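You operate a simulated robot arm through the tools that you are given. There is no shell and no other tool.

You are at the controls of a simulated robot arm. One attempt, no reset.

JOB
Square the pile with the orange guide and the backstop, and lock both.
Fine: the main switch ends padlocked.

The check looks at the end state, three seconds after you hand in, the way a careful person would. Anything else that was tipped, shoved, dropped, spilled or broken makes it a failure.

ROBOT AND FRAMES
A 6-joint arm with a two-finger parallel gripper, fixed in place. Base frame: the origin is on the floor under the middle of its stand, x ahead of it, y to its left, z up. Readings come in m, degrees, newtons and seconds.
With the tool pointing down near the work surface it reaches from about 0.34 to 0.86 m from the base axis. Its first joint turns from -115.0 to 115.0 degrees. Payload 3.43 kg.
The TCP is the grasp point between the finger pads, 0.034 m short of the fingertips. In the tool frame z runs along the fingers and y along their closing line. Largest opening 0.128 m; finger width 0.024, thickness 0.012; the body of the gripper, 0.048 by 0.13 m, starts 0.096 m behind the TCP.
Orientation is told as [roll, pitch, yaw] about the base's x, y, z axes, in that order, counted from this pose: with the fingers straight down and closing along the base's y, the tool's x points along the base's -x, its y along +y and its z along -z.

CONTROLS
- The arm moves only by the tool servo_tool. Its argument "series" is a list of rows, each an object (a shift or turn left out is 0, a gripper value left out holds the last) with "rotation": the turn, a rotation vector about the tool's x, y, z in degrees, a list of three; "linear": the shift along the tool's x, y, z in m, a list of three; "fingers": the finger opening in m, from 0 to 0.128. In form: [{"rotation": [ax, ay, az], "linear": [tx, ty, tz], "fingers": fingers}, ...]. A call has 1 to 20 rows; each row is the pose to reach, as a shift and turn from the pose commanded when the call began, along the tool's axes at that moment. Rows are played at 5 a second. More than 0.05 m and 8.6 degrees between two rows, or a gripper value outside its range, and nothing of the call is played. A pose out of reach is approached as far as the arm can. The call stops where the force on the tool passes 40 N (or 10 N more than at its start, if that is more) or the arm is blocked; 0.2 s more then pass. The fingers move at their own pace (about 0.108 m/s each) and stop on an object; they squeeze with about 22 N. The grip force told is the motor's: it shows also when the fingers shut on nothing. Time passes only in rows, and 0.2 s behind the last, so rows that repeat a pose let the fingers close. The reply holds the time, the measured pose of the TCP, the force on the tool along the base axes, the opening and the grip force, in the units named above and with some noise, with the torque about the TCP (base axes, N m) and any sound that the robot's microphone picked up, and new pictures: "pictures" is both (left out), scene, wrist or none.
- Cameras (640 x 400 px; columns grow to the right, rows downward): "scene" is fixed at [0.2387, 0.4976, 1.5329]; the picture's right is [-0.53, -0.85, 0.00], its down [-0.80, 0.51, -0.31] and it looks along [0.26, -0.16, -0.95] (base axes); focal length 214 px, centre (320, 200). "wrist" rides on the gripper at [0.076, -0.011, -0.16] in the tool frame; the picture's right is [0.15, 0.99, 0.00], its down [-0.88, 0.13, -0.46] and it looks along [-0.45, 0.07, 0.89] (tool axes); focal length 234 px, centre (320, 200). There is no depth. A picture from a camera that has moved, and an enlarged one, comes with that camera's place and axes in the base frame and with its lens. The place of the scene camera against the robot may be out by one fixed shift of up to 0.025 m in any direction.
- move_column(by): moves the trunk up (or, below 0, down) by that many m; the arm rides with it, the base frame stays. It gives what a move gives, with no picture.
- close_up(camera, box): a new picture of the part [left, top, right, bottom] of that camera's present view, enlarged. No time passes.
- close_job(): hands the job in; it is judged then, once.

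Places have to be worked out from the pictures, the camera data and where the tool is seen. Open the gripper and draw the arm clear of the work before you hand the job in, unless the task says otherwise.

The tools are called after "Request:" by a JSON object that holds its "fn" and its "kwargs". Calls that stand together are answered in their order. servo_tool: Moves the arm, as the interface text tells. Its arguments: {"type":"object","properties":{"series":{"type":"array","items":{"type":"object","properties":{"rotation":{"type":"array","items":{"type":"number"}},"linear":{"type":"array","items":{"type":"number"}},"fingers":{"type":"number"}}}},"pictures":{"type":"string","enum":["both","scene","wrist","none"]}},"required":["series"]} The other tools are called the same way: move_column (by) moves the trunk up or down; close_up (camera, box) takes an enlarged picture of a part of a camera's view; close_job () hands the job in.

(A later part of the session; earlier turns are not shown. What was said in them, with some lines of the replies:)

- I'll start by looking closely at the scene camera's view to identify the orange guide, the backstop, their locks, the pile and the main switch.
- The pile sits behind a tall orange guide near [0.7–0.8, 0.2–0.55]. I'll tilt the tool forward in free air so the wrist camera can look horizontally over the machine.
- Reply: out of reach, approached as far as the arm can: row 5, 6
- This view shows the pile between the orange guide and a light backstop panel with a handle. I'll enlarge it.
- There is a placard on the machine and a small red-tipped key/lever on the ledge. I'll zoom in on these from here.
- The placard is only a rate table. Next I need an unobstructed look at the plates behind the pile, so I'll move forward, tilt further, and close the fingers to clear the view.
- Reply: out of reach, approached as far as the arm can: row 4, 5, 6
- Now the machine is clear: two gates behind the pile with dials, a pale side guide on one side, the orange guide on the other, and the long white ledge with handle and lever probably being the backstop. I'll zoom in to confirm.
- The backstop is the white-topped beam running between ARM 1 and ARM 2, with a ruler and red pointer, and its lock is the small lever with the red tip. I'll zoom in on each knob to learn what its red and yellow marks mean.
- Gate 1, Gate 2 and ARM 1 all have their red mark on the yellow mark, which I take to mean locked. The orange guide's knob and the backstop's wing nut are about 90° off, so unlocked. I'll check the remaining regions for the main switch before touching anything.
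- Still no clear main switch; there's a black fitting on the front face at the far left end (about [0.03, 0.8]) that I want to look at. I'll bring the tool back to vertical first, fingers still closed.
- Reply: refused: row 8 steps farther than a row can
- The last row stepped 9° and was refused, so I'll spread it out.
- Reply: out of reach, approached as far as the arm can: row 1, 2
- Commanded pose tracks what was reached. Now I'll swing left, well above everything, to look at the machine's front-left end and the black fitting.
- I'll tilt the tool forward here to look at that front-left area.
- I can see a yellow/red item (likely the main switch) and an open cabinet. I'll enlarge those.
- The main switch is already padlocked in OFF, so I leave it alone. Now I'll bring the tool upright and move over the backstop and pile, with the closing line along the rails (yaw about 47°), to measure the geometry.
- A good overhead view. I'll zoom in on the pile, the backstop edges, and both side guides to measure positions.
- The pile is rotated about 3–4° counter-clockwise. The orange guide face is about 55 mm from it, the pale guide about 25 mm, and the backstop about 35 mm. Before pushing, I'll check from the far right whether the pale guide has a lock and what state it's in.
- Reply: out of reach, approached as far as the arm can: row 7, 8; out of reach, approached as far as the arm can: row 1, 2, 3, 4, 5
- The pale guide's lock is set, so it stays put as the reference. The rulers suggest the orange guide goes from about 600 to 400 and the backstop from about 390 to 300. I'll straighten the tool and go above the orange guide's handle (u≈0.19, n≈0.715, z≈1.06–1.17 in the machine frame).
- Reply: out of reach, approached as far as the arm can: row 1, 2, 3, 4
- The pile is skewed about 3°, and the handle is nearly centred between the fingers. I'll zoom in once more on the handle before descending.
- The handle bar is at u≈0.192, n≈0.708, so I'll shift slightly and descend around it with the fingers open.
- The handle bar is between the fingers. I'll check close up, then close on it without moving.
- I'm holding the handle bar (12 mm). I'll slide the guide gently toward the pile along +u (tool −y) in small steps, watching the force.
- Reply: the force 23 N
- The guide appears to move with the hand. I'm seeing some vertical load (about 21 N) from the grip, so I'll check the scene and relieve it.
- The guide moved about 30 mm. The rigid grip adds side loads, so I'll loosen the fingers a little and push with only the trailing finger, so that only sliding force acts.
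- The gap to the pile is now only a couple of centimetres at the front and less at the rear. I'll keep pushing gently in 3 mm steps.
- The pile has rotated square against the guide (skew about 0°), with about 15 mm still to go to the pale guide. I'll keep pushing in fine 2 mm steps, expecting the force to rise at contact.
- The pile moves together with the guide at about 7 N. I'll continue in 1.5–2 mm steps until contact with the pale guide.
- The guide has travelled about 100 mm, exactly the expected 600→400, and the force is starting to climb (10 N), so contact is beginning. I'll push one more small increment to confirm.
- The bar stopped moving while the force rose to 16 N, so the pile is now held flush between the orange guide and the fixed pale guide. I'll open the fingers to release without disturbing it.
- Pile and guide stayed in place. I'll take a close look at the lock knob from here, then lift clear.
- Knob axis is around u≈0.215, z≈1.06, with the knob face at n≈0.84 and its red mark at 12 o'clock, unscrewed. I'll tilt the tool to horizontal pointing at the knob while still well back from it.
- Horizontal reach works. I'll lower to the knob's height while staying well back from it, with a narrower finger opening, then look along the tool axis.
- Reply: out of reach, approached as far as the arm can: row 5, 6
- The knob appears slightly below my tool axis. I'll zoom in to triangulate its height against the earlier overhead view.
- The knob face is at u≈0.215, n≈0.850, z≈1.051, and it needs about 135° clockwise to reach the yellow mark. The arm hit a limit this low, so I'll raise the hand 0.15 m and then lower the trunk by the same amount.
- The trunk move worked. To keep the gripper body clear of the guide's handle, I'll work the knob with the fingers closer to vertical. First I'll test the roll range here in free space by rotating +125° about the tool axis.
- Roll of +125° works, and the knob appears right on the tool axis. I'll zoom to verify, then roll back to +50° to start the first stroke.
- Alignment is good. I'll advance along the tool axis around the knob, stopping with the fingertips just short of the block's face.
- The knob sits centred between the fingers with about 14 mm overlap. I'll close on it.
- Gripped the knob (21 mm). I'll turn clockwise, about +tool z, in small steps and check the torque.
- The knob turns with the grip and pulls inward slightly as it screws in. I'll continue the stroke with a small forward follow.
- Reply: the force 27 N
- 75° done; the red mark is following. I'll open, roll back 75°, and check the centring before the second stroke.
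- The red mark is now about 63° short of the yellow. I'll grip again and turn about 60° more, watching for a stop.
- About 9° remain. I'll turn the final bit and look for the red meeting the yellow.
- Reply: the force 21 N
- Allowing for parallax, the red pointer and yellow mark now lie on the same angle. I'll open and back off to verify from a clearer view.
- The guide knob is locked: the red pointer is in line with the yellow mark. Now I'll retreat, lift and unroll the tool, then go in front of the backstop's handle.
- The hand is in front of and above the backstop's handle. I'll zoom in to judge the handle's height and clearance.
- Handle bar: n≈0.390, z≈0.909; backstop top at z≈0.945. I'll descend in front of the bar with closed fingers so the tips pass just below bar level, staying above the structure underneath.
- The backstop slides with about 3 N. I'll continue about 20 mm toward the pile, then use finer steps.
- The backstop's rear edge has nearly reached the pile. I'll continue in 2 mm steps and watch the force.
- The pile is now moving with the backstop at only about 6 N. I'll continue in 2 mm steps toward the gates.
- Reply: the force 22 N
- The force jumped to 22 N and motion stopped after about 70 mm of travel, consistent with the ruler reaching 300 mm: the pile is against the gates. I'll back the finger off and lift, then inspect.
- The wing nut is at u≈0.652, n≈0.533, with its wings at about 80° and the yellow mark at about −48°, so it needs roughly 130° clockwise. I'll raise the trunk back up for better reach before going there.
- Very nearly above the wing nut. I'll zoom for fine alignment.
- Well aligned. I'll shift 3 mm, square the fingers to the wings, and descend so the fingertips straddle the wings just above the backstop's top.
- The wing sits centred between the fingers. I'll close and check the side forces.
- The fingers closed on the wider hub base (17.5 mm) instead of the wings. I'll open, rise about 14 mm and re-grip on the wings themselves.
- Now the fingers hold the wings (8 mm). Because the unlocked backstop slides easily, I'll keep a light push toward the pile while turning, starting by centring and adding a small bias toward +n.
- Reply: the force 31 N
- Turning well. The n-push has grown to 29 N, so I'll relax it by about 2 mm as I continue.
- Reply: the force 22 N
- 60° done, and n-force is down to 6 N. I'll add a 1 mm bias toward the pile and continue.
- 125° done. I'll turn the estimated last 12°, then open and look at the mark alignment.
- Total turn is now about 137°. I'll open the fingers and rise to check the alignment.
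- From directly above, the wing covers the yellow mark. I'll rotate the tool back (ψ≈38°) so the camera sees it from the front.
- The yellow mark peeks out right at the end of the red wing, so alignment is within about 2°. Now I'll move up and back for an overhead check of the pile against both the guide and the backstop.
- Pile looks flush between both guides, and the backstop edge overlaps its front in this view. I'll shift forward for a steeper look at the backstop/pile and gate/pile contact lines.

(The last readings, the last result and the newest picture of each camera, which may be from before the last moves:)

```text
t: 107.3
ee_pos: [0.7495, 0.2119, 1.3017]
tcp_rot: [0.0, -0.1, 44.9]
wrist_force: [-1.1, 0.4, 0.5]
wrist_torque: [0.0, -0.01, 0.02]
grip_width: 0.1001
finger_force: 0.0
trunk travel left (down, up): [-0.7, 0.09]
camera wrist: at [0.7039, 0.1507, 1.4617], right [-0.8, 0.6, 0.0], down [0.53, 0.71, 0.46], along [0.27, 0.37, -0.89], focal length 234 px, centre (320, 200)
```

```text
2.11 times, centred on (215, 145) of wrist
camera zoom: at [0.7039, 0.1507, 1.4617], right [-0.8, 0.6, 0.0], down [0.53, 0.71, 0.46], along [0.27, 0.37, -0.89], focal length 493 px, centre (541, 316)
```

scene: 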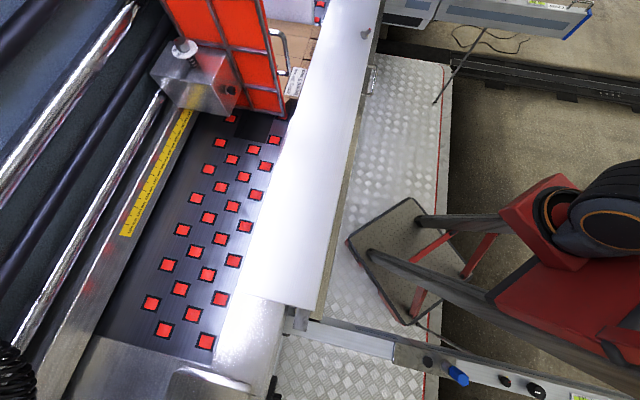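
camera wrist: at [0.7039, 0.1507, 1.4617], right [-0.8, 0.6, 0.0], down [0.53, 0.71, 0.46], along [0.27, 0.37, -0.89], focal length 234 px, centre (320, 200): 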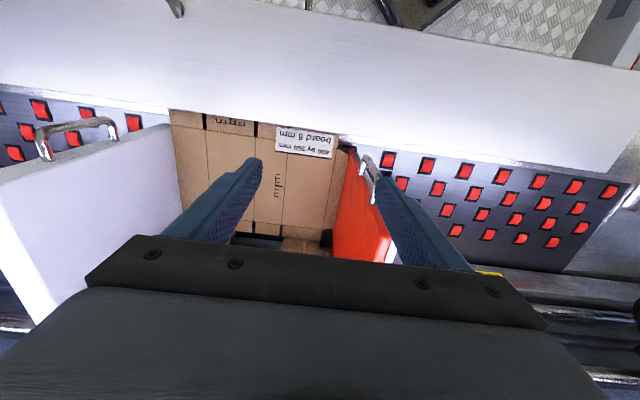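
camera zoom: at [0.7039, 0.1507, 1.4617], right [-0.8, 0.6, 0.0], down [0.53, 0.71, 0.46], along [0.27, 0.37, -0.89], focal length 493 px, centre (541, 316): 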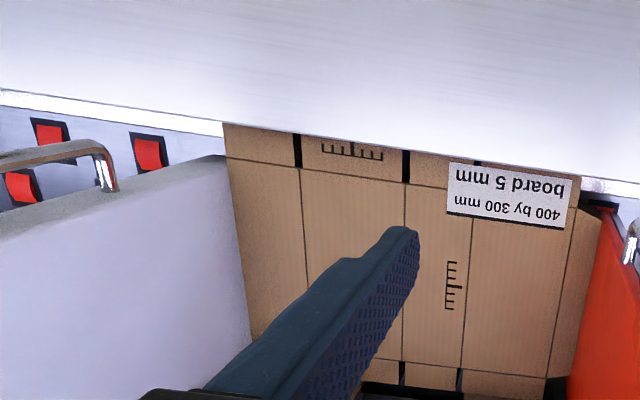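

Request:
{"fn": "close_up", "kwargs": {"camera": "wrist", "box": [230, 200, 350, 270]}}

Request:
{"fn": "close_up", "kwargs": {"camera": "wrist", "box": [300, 120, 400, 240]}}

Request:
{"fn": "close_up", "kwargs": {"camera": "wrist", "box": [150, 90, 230, 150]}}

```text
5.33 times, centred on (290, 235) of wrist
camera zoom: at [0.7039, 0.1507, 1.4617], right [-0.8, 0.6, 0.0], down [0.53, 0.71, 0.46], along [0.27, 0.37, -0.89], focal length 1249 px, centre (480, 13)
```

zoom: 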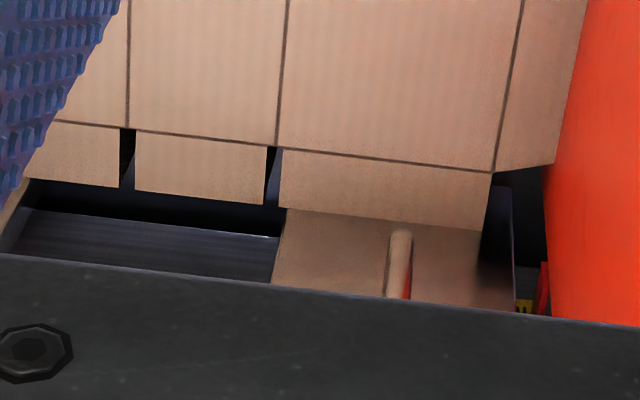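

```text
3.33 times, centred on (350, 180) of wrist
camera zoom: at [0.7039, 0.1507, 1.4617], right [-0.8, 0.6, 0.0], down [0.53, 0.71, 0.46], along [0.27, 0.37, -0.89], focal length 781 px, centre (220, 267)
```

zoom: 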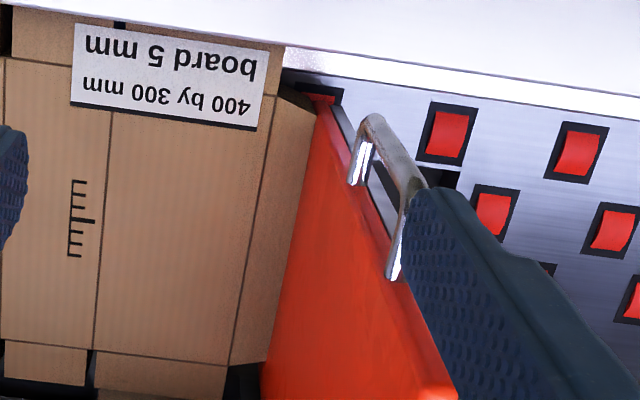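

```text
6.67 times, centred on (190, 120) of wrist
camera zoom: at [0.7039, 0.1507, 1.4617], right [-0.8, 0.6, 0.0], down [0.53, 0.71, 0.46], along [0.27, 0.37, -0.89], focal length 1561 px, centre (1187, 733)
```

zoom: 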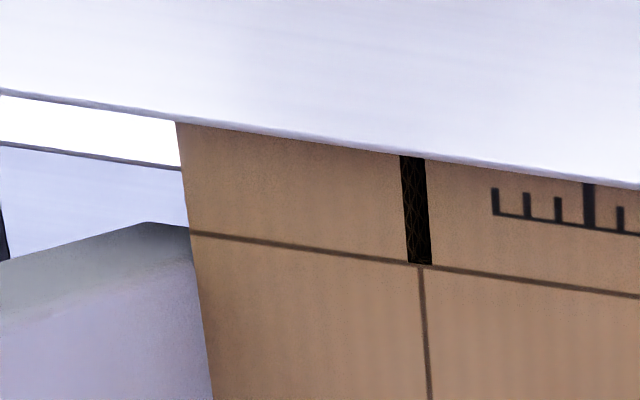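

Pile is square (within about 0.3°) and flush with the backstop, gates and both guides. As a light functional check of the guide lock, I'll straddle its handle again and press it a few newtons away from the pile.

Request:
{"fn": "servo_tool", "kwargs": {"series": [{"linear": [-0.01, 0.03, 0], "fingers": 0.06}, {"linear": [-0.02, 0.06, 0]}, {"linear": [-0.029, 0.0835, 0]}, {"linear": [-0.029, 0.0835, 0]}], "pictures": "wrist"}}

Request:
{"fn": "close_up", "kwargs": {"camera": "wrist", "box": [260, 110, 380, 210]}}

```text
t: 108.3
ee_pos: [0.7117, 0.2919, 1.3007]
tcp_rot: [0.0, -0.1, 44.9]
wrist_force: [0.1, -0.3, -0.1]
wrist_torque: [-0.01, -0.01, 0.01]
grip_width: 0.06
finger_force: 0.1
trunk travel left (down, up): [-0.7, 0.09]
camera wrist: at [0.6667, 0.2307, 1.4615], right [-0.8, 0.6, 0.0], down [0.53, 0.71, 0.46], along [0.27, 0.37, -0.89], focal length 234 px, centre (320, 200)
```

wrist: 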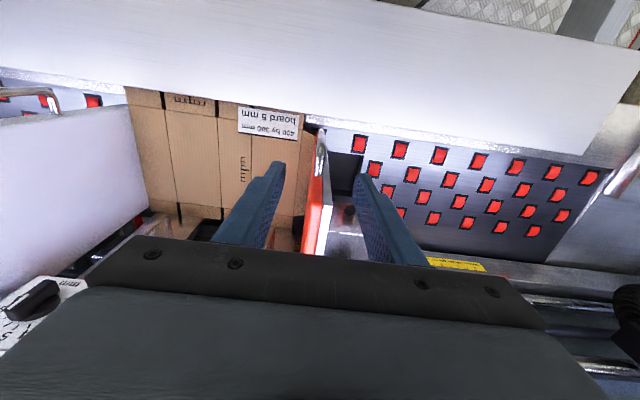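

```text
4.00 times, centred on (320, 160) of wrist
camera zoom: at [0.6667, 0.2307, 1.4615], right [-0.8, 0.6, 0.0], down [0.53, 0.71, 0.46], along [0.27, 0.37, -0.89], focal length 937 px, centre (320, 360)
```

zoom: 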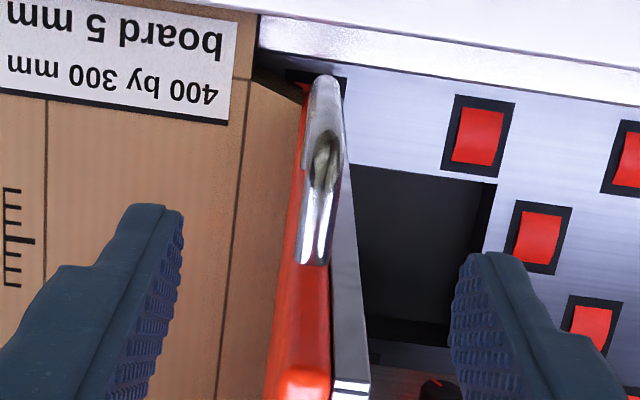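

Request:
{"fn": "servo_tool", "kwargs": {"series": [{"linear": [0, 0, 0.04]}, {"linear": [0, 0, 0.08]}, {"linear": [0, 0, 0.12]}, {"linear": [0, 0, 0.15]}, {"linear": [0, 0, 0.15], "fingers": 0.03}, {"linear": [0, 0, 0.15], "fingers": 0.03}, {"linear": [0, 0.004, 0.15]}, {"linear": [0, 0.007, 0.15]}, {"linear": [0, 0.009, 0.15]}], "pictures": "none"}}

```text
t: 110.3
ee_pos: [0.7059, 0.3007, 1.151]
tcp_rot: [0.0, -0.1, 44.9]
wrist_force: [0.5, -0.2, 0.1]
wrist_torque: [0.0, -0.04, 0.05]
grip_width: 0.0298
finger_force: 0.1
trunk travel left (down, up): [-0.7, 0.09]
```

Request:
{"fn": "servo_tool", "kwargs": {"series": [{"linear": [0, 0.001, 0]}, {"linear": [0, 0.002, 0]}, {"linear": [0, 0.003, 0]}, {"linear": [0, 0.003, 0]}], "pictures": "none"}}

```text
t: 111.3
ee_pos: [0.7045, 0.3013, 1.1529]
tcp_rot: [0.1, 0.0, 44.9]
wrist_force: [3.4, -2.7, -2.0]
wrist_torque: [-0.04, -0.08, 0.04]
grip_width: 0.0324
finger_force: 2.0
trunk travel left (down, up): [-0.7, 0.09]
```

Request:
{"fn": "servo_tool", "kwargs": {"series": [{"linear": [0, 0.001, 0]}, {"linear": [0, 0.002, 0]}, {"linear": [0, 0.003, 0]}, {"linear": [0, 0.003, 0]}], "pictures": "none"}}

```text
t: 112.3
ee_pos: [0.7016, 0.303, 1.1521]
tcp_rot: [0.0, -0.1, 45.0]
wrist_force: [13.3, -6.2, 2.5]
wrist_torque: [0.02, -0.04, 0.14]
grip_width: 0.038
finger_force: 7.0
trunk travel left (down, up): [-0.7, 0.09]
```

The bar holds still at 14 N (it slid freely at about 4 N before), so the guide lock is effective. I'll release and lift away.

Request:
{"fn": "servo_tool", "kwargs": {"series": [{"linear": [0, -0.006, 0]}, {"linear": [0, -0.014, 0], "fingers": 0.06}, {"linear": [0, -0.014, 0], "fingers": 0.06}, {"linear": [0, -0.014, -0.04]}, {"linear": [0, -0.014, -0.08]}, {"linear": [0, -0.014, -0.12]}, {"linear": [0, -0.014, -0.15]}, {"linear": [0.03, -0.03, -0.15]}, {"linear": [0.07, -0.05, -0.15]}], "pictures": "both"}}

Request:
{"fn": "close_up", "kwargs": {"camera": "wrist", "box": [90, 50, 340, 240]}}

```text
t: 114.3
ee_pos: [0.6854, 0.2177, 1.3013]
tcp_rot: [0.0, 0.0, 44.9]
wrist_force: [0.9, 0.5, -0.2]
wrist_torque: [-0.03, 0.02, 0.01]
grip_width: 0.0601
finger_force: 0.0
trunk travel left (down, up): [-0.7, 0.09]
camera wrist: at [0.6411, 0.1558, 1.4617], right [-0.8, 0.6, 0.0], down [0.53, 0.71, 0.46], along [0.27, 0.37, -0.89], focal length 234 px, centre (320, 200)
```

scene: 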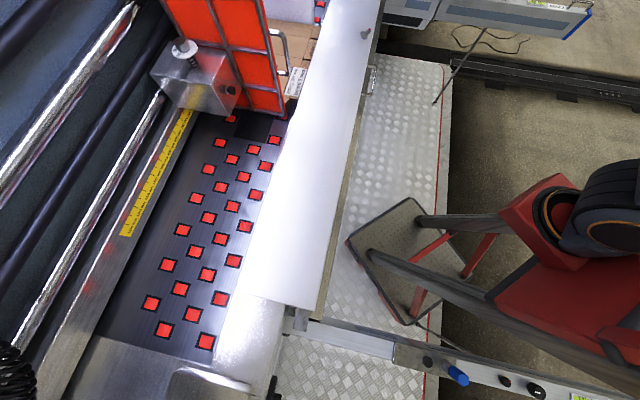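
wrist: 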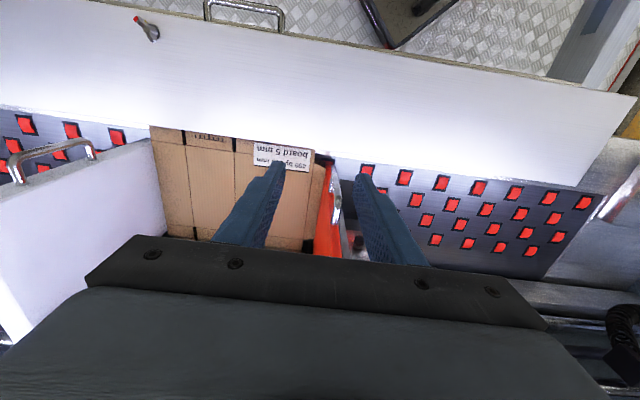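

```text
2.11 times, centred on (215, 145) of wrist
camera zoom: at [0.6411, 0.1558, 1.4617], right [-0.8, 0.6, 0.0], down [0.53, 0.71, 0.46], along [0.27, 0.37, -0.89], focal length 493 px, centre (541, 316)
```

zoom: 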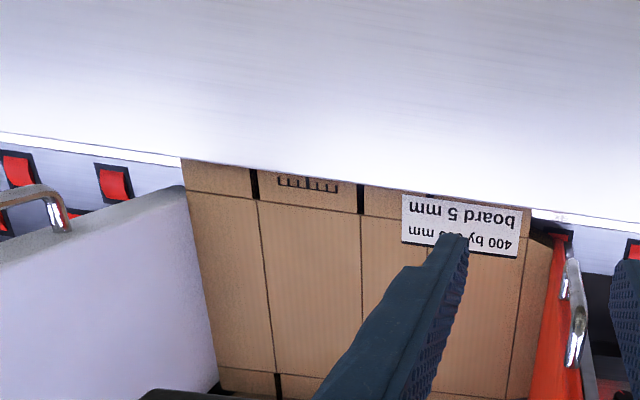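

Everything is still in place. Now the same light check on the backstop lock: I'll go above its handle with the closing line along n so the fingers straddle the bar.

Request:
{"fn": "servo_tool", "kwargs": {"series": [{"linear": [0.015, -0.015, 0.0], "rotation": [0, 0, 8], "fingers": 0.036}, {"linear": [0.03, -0.03, 0.0], "rotation": [0, 0, 16]}, {"linear": [0.045, -0.045, 0.01], "rotation": [0, 0, 24]}, {"linear": [0.06, -0.06, 0.02], "rotation": [0, 0, 32]}, {"linear": [0.075, -0.075, 0.04], "rotation": [0, 0, 40]}, {"linear": [0.09, -0.09, 0.06], "rotation": [0, 0, 48]}, {"linear": [0.105, -0.105, 0.08], "rotation": [0, 0, 56]}, {"linear": [0.12, -0.12, 0.1], "rotation": [0, 0, 64]}, {"linear": [0.135, -0.135, 0.12], "rotation": [0, 0, 72]}, {"linear": [0.15, -0.15, 0.13], "rotation": [0, 0, 80]}, {"linear": [0.165, -0.165, 0.14], "rotation": [0, 0, 88]}, {"linear": [0.1786, -0.177, 0.15], "rotation": [0, 0, 90]}, {"linear": [0.1786, -0.177, 0.15], "rotation": [0, 0, 90]}], "pictures": "both"}}

Request:
{"fn": "close_up", "kwargs": {"camera": "wrist", "box": [260, 100, 380, 200]}}

```text
t: 117.1
ee_pos: [0.6852, -0.0299, 1.1515]
tcp_rot: [0.1, 0.0, -45.1]
wrist_force: [0.0, 0.3, -0.2]
wrist_torque: [-0.02, 0.01, 0.01]
grip_width: 0.036
finger_force: 0.0
trunk travel left (down, up): [-0.7, 0.09]
camera wrist: at [0.6235, 0.0156, 1.3118], right [0.6, 0.8, 0.0], down [0.71, -0.53, 0.46], along [0.37, -0.27, -0.89], focal length 234 px, centre (320, 200)
```

scene: 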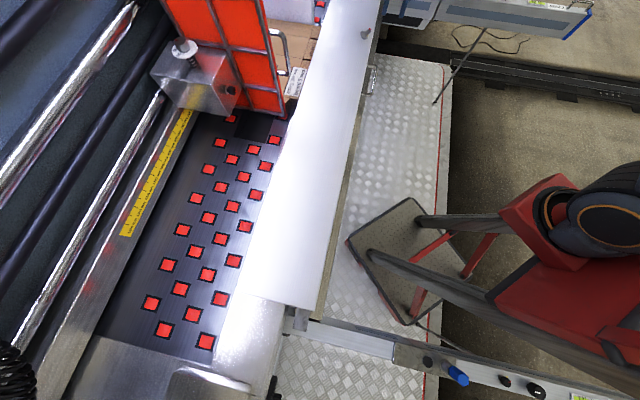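
wrist: 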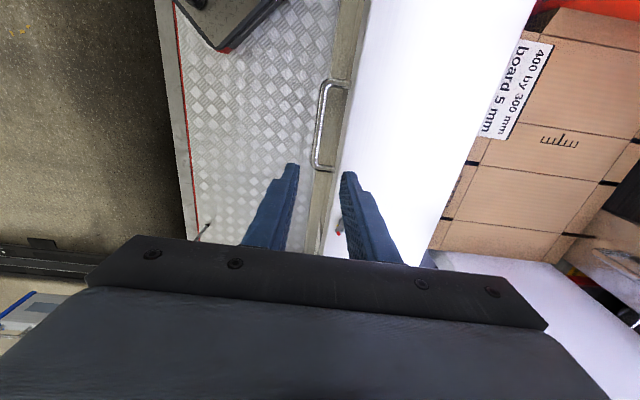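

```text
4.00 times, centred on (320, 150) of wrist
camera zoom: at [0.6235, 0.0156, 1.3118], right [0.6, 0.8, 0.0], down [0.71, -0.53, 0.46], along [0.37, -0.27, -0.89], focal length 937 px, centre (320, 400)
```

zoom: 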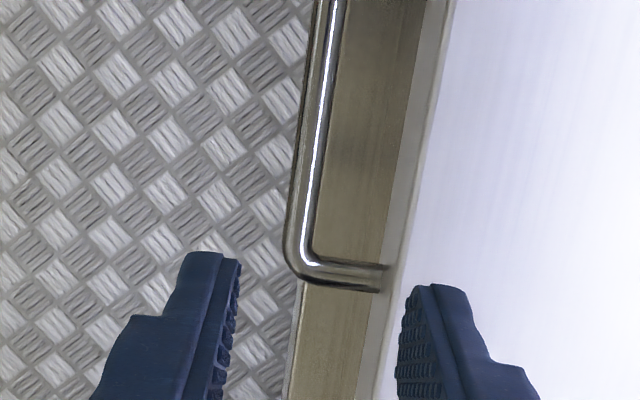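

The bar lies right below the tool axis. I'll narrow the opening and descend over it.

Request:
{"fn": "servo_tool", "kwargs": {"series": [{"linear": [0, 0, 0.04], "fingers": 0.028}, {"linear": [0, 0, 0.08]}, {"linear": [0, 0, 0.12]}, {"linear": [0, 0, 0.15]}, {"linear": [0, 0, 0.17]}, {"linear": [0, 0, 0.17]}], "pictures": "wrist"}}

Request:
{"fn": "close_up", "kwargs": {"camera": "wrist", "box": [260, 110, 380, 210]}}

```text
t: 118.5
ee_pos: [0.6849, -0.0329, 0.9817]
tcp_rot: [0.1, 0.0, -45.0]
wrist_force: [-0.1, -0.3, 0.4]
wrist_torque: [-0.02, -0.03, 0.0]
grip_width: 0.028
finger_force: 0.0
trunk travel left (down, up): [-0.7, 0.09]
camera wrist: at [0.6238, 0.0143, 1.1423], right [0.6, 0.8, 0.0], down [0.71, -0.53, 0.46], along [0.37, -0.27, -0.89], focal length 234 px, centre (320, 200)
```

wrist: 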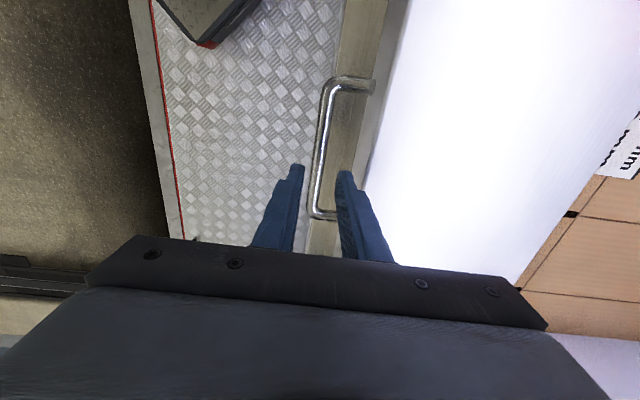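

```text
4.00 times, centred on (320, 160) of wrist
camera zoom: at [0.6238, 0.0143, 1.1423], right [0.6, 0.8, 0.0], down [0.71, -0.53, 0.46], along [0.37, -0.27, -0.89], focal length 937 px, centre (320, 360)
```

zoom: 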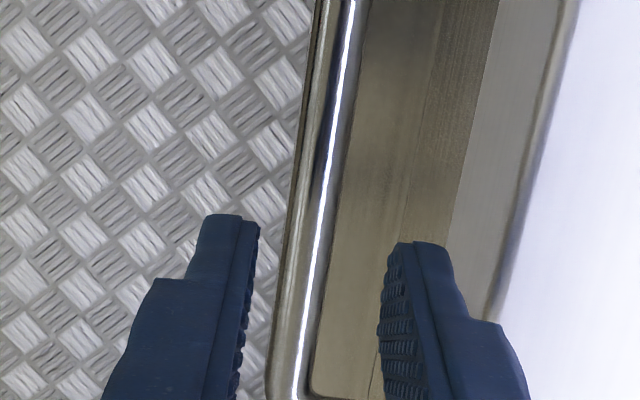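

Request:
{"fn": "servo_tool", "kwargs": {"series": [{"linear": [0, 0, 0.015]}, {"linear": [0, 0, 0.03]}, {"linear": [0, 0, 0.045]}, {"linear": [0, 0, 0.052]}, {"linear": [0, 0, 0.052]}], "pictures": "none"}}

```text
t: 119.7
ee_pos: [0.6857, -0.0321, 0.9312]
tcp_rot: [0.1, 0.0, -45.2]
wrist_force: [0.9, -0.1, 0.3]
wrist_torque: [0.02, 0.0, -0.01]
grip_width: 0.0281
finger_force: 0.0
trunk travel left (down, up): [-0.7, 0.09]
```

Request:
{"fn": "servo_tool", "kwargs": {"series": [{"linear": [0, -0.003, 0]}, {"linear": [0, -0.006, 0]}, {"linear": [0, -0.008, 0]}, {"linear": [0, -0.01, 0]}, {"linear": [0, -0.01, 0]}], "pictures": "none"}}

```text
t: 120.9
ee_pos: [0.6781, -0.0379, 0.9303]
tcp_rot: [0.1, -0.1, -45.1]
wrist_force: [-0.5, -0.1, -0.3]
wrist_torque: [0.01, 0.01, 0.02]
grip_width: 0.0288
finger_force: 0.2
trunk travel left (down, up): [-0.7, 0.09]
```

Request:
{"fn": "servo_tool", "kwargs": {"series": [{"linear": [0, -0.001, 0]}, {"linear": [0, -0.002, 0]}, {"linear": [0, -0.003, 0]}, {"linear": [0, -0.003, 0]}], "pictures": "none"}}

```text
t: 121.9
ee_pos: [0.6771, -0.0409, 0.9292]
tcp_rot: [0.1, 0.0, -45.0]
wrist_force: [7.6, 5.3, 0.2]
wrist_torque: [0.05, -0.26, 0.03]
grip_width: 0.0329
finger_force: 4.3
trunk travel left (down, up): [-0.7, 0.09]
```

Request:
{"fn": "servo_tool", "kwargs": {"series": [{"linear": [0, -0.001, 0]}, {"linear": [0, -0.0015, 0]}, {"linear": [0, -0.0015, 0]}], "pictures": "none"}}

```text
t: 122.7
ee_pos: [0.676, -0.0421, 0.9288]
tcp_rot: [0.1, 0.0, -45.2]
wrist_force: [10.9, 7.3, 0.2]
wrist_torque: [0.05, -0.42, 0.04]
grip_width: 0.0359
finger_force: 6.9
trunk travel left (down, up): [-0.7, 0.09]
```

The backstop holds at 13 N where it previously slid at 3 N, so it is locked. I'll recentre, lift off, and draw the arm clear.

Request:
{"fn": "servo_tool", "kwargs": {"series": [{"linear": [0, 0.005, 0]}, {"linear": [0, 0.0125, 0], "fingers": 0.028}, {"linear": [0, 0.0125, 0], "fingers": 0.028}, {"linear": [0, 0.0125, -0.03]}, {"linear": [0, 0.0125, -0.07]}, {"linear": [0, 0.0125, -0.11]}, {"linear": [0, 0.0125, -0.15]}, {"linear": [0, 0.0125, -0.19]}, {"linear": [0, 0.0125, -0.23]}, {"linear": [0, 0.0125, -0.27], "fingers": 0.06}, {"linear": [0, 0.0125, -0.31], "fingers": 0.1}, {"linear": [0, 0.0125, -0.35], "fingers": 0.1}], "pictures": "both"}}

```text
t: 125.3
ee_pos: [0.6839, -0.0348, 1.2804]
tcp_rot: [0.1, 0.0, -45.2]
wrist_force: [0.3, -0.2, 0.8]
wrist_torque: [-0.02, 0.0, -0.03]
grip_width: 0.1
finger_force: 0.2
trunk travel left (down, up): [-0.7, 0.09]
camera wrist: at [0.6222, 0.0108, 1.4406], right [0.6, 0.8, 0.0], down [0.71, -0.53, 0.46], along [0.37, -0.27, -0.89], focal length 234 px, centre (320, 200)
```

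scene: 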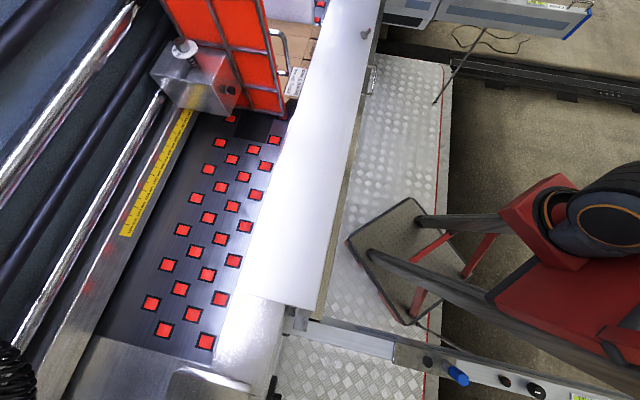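
wrist: 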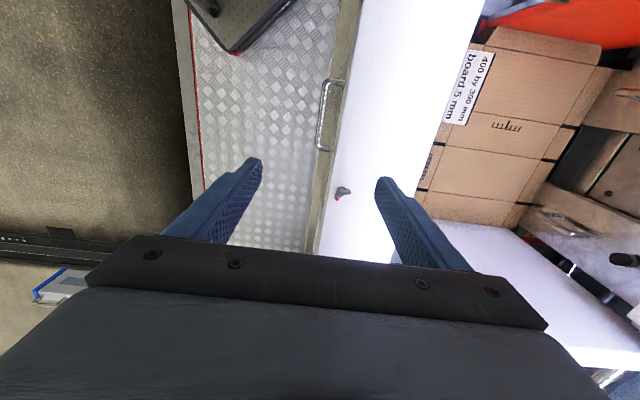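

A last look at the pile and locks from here before retreating.

Request:
{"fn": "close_up", "kwargs": {"camera": "wrist", "box": [410, 10, 640, 250]}}

Request:
{"fn": "close_up", "kwargs": {"camera": "wrist", "box": [325, 175, 360, 210]}}

Request:
{"fn": "close_up", "kwargs": {"camera": "scene", "box": [150, 0, 390, 140]}}

```text
1.67 times, centred on (525, 130) of wrist
camera zoom: at [0.6222, 0.0108, 1.4406], right [0.6, 0.8, 0.0], down [0.71, -0.53, 0.46], along [0.37, -0.27, -0.89], focal length 390 px, centre (-22, 317)
```

zoom: 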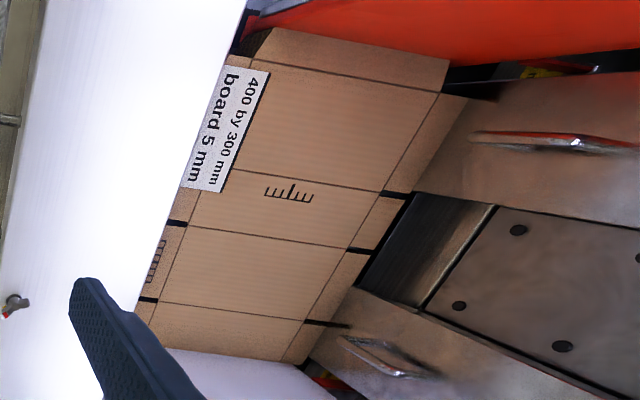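

```text
11.43 times, centred on (342, 192) of wrist
camera zoom: at [0.6222, 0.0108, 1.4406], right [0.6, 0.8, 0.0], down [0.71, -0.53, 0.46], along [0.37, -0.27, -0.89], focal length 2676 px, centre (63, 286)
```

zoom: 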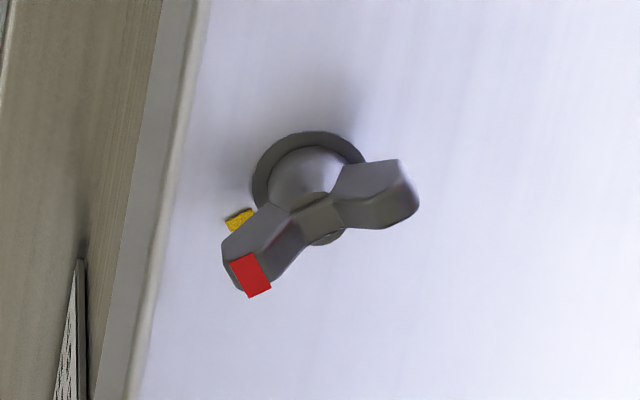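

```text
2.67 times, centred on (270, 70) of scene
camera zoom: at [0.2387, 0.4976, 1.5329], right [-0.53, -0.85, 0.0], down [-0.8, 0.51, -0.31], along [0.26, -0.16, -0.95], focal length 572 px, centre (453, 547)
```

zoom: 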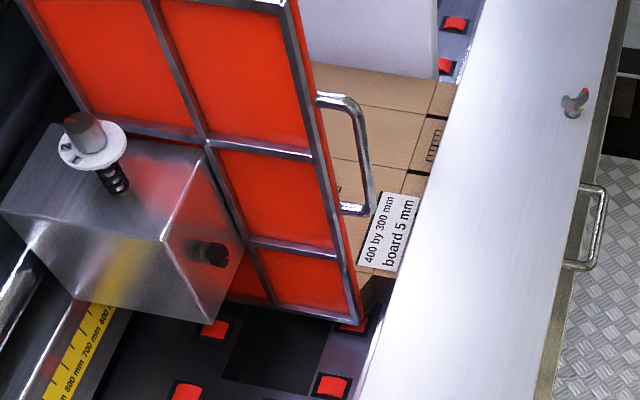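

Pile is flush with the gates, backstop and both guides, both locks hold, and nothing else has shifted. I'll draw the arm back to its starting area with the gripper open.

Request:
{"fn": "servo_tool", "kwargs": {"series": [{"linear": [0.03, -0.0184, 0], "rotation": [0, 0, -7.5]}, {"linear": [0.06, -0.0368, 0], "rotation": [0, 0, -15]}, {"linear": [0.09, -0.0552, 0], "rotation": [0, 0, -22.5]}, {"linear": [0.12, -0.0736, 0], "rotation": [0, 0, -30]}, {"linear": [0.15, -0.092, 0], "rotation": [0, 0, -37.5]}, {"linear": [0.1785, -0.1103, 0], "rotation": [0, 0, -45]}, {"linear": [0.1785, -0.1103, 0], "rotation": [0, 0, -45], "fingers": 0.128}, {"linear": [0.1785, -0.1103, 0], "rotation": [0, 0, -45], "fingers": 0.128}], "pictures": "both"}}

Request:
{"fn": "close_up", "kwargs": {"camera": "scene", "box": [120, 0, 420, 190]}}

```text
t: 127.1
ee_pos: [0.479, 0.0169, 1.2787]
tcp_rot: [0.1, 0.0, -0.2]
wrist_force: [-0.6, 0.3, -0.4]
wrist_torque: [0.04, 0.01, -0.01]
grip_width: 0.128
finger_force: 0.0
trunk travel left (down, up): [-0.7, 0.09]
camera wrist: at [0.4043, 0.0047, 1.4391], right [-0.15, 0.99, 0.0], down [0.88, 0.13, 0.46], along [0.45, 0.07, -0.89], focal length 234 px, centre (320, 200)
```

scene: 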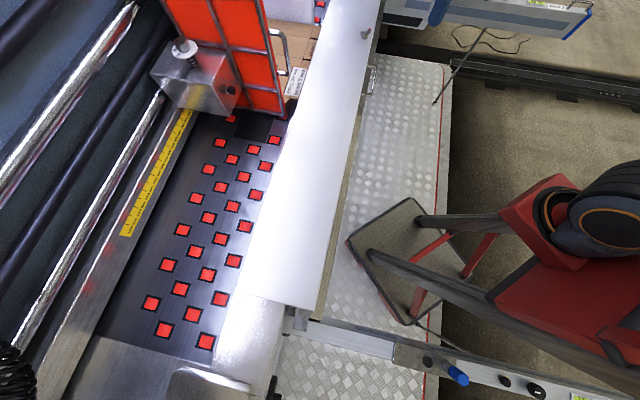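
wrist: 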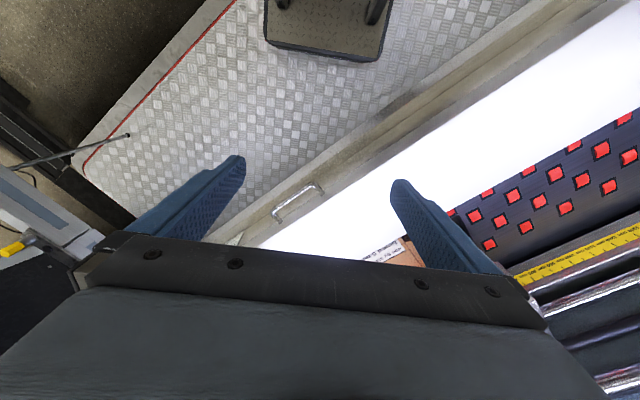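

```text
2.11 times, centred on (270, 95) of scene
camera zoom: at [0.2387, 0.4976, 1.5329], right [-0.53, -0.85, 0.0], down [-0.8, 0.51, -0.31], along [0.26, -0.16, -0.95], focal length 452 px, centre (425, 421)
```

zoom: 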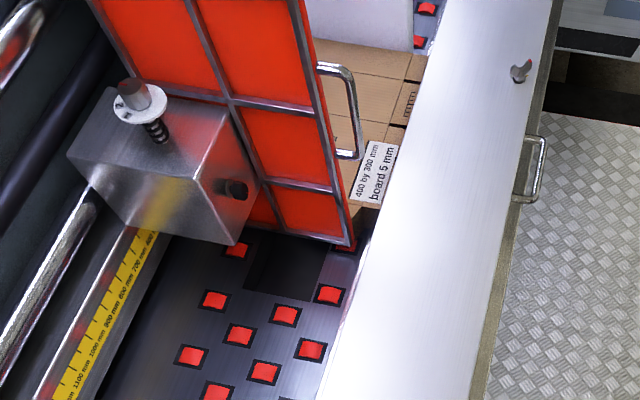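

The arm is clear and the gripper open. The pile is squared between the guides, gates and backstop, both locks are on their marks and hold under load, and the main switch was already padlocked and I did not touch it. I'm handing in the job.

Request:
{"fn": "close_job", "kwargs": {}}

```text
The job is handed in.
```

The pile is squared, and both the orange guide and the backstop are locked against it. I've handed the job in, but no verdict came back with it.

- **Pile:** it was about 3° out of square. It now sits flush between the orange guide, the fixed pale guide, the gates and the backstop, within about 0.3°.
- **Orange guide:** I slid it about 100 mm until the pile met the pale guide, then turned its knob about 138° onto the yellow mark. It held still when I pushed it back with about 14 N; unlocked, it had slid at about 4 N.
- **Backstop:** I slid it about 70 mm until the pile met the gates, then turned its wing nut about 137°. Its red tip may be a few degrees short of the yellow mark, because the camera angles disagreed. It held against a 13 N pull; unlocked, it had slid at about 3 N.
- **Main switch:** it was already off and padlocked, so I left it alone.

At the end the arm was clear of the machine with the gripper open, and I saw nothing else moved in the last pictures.
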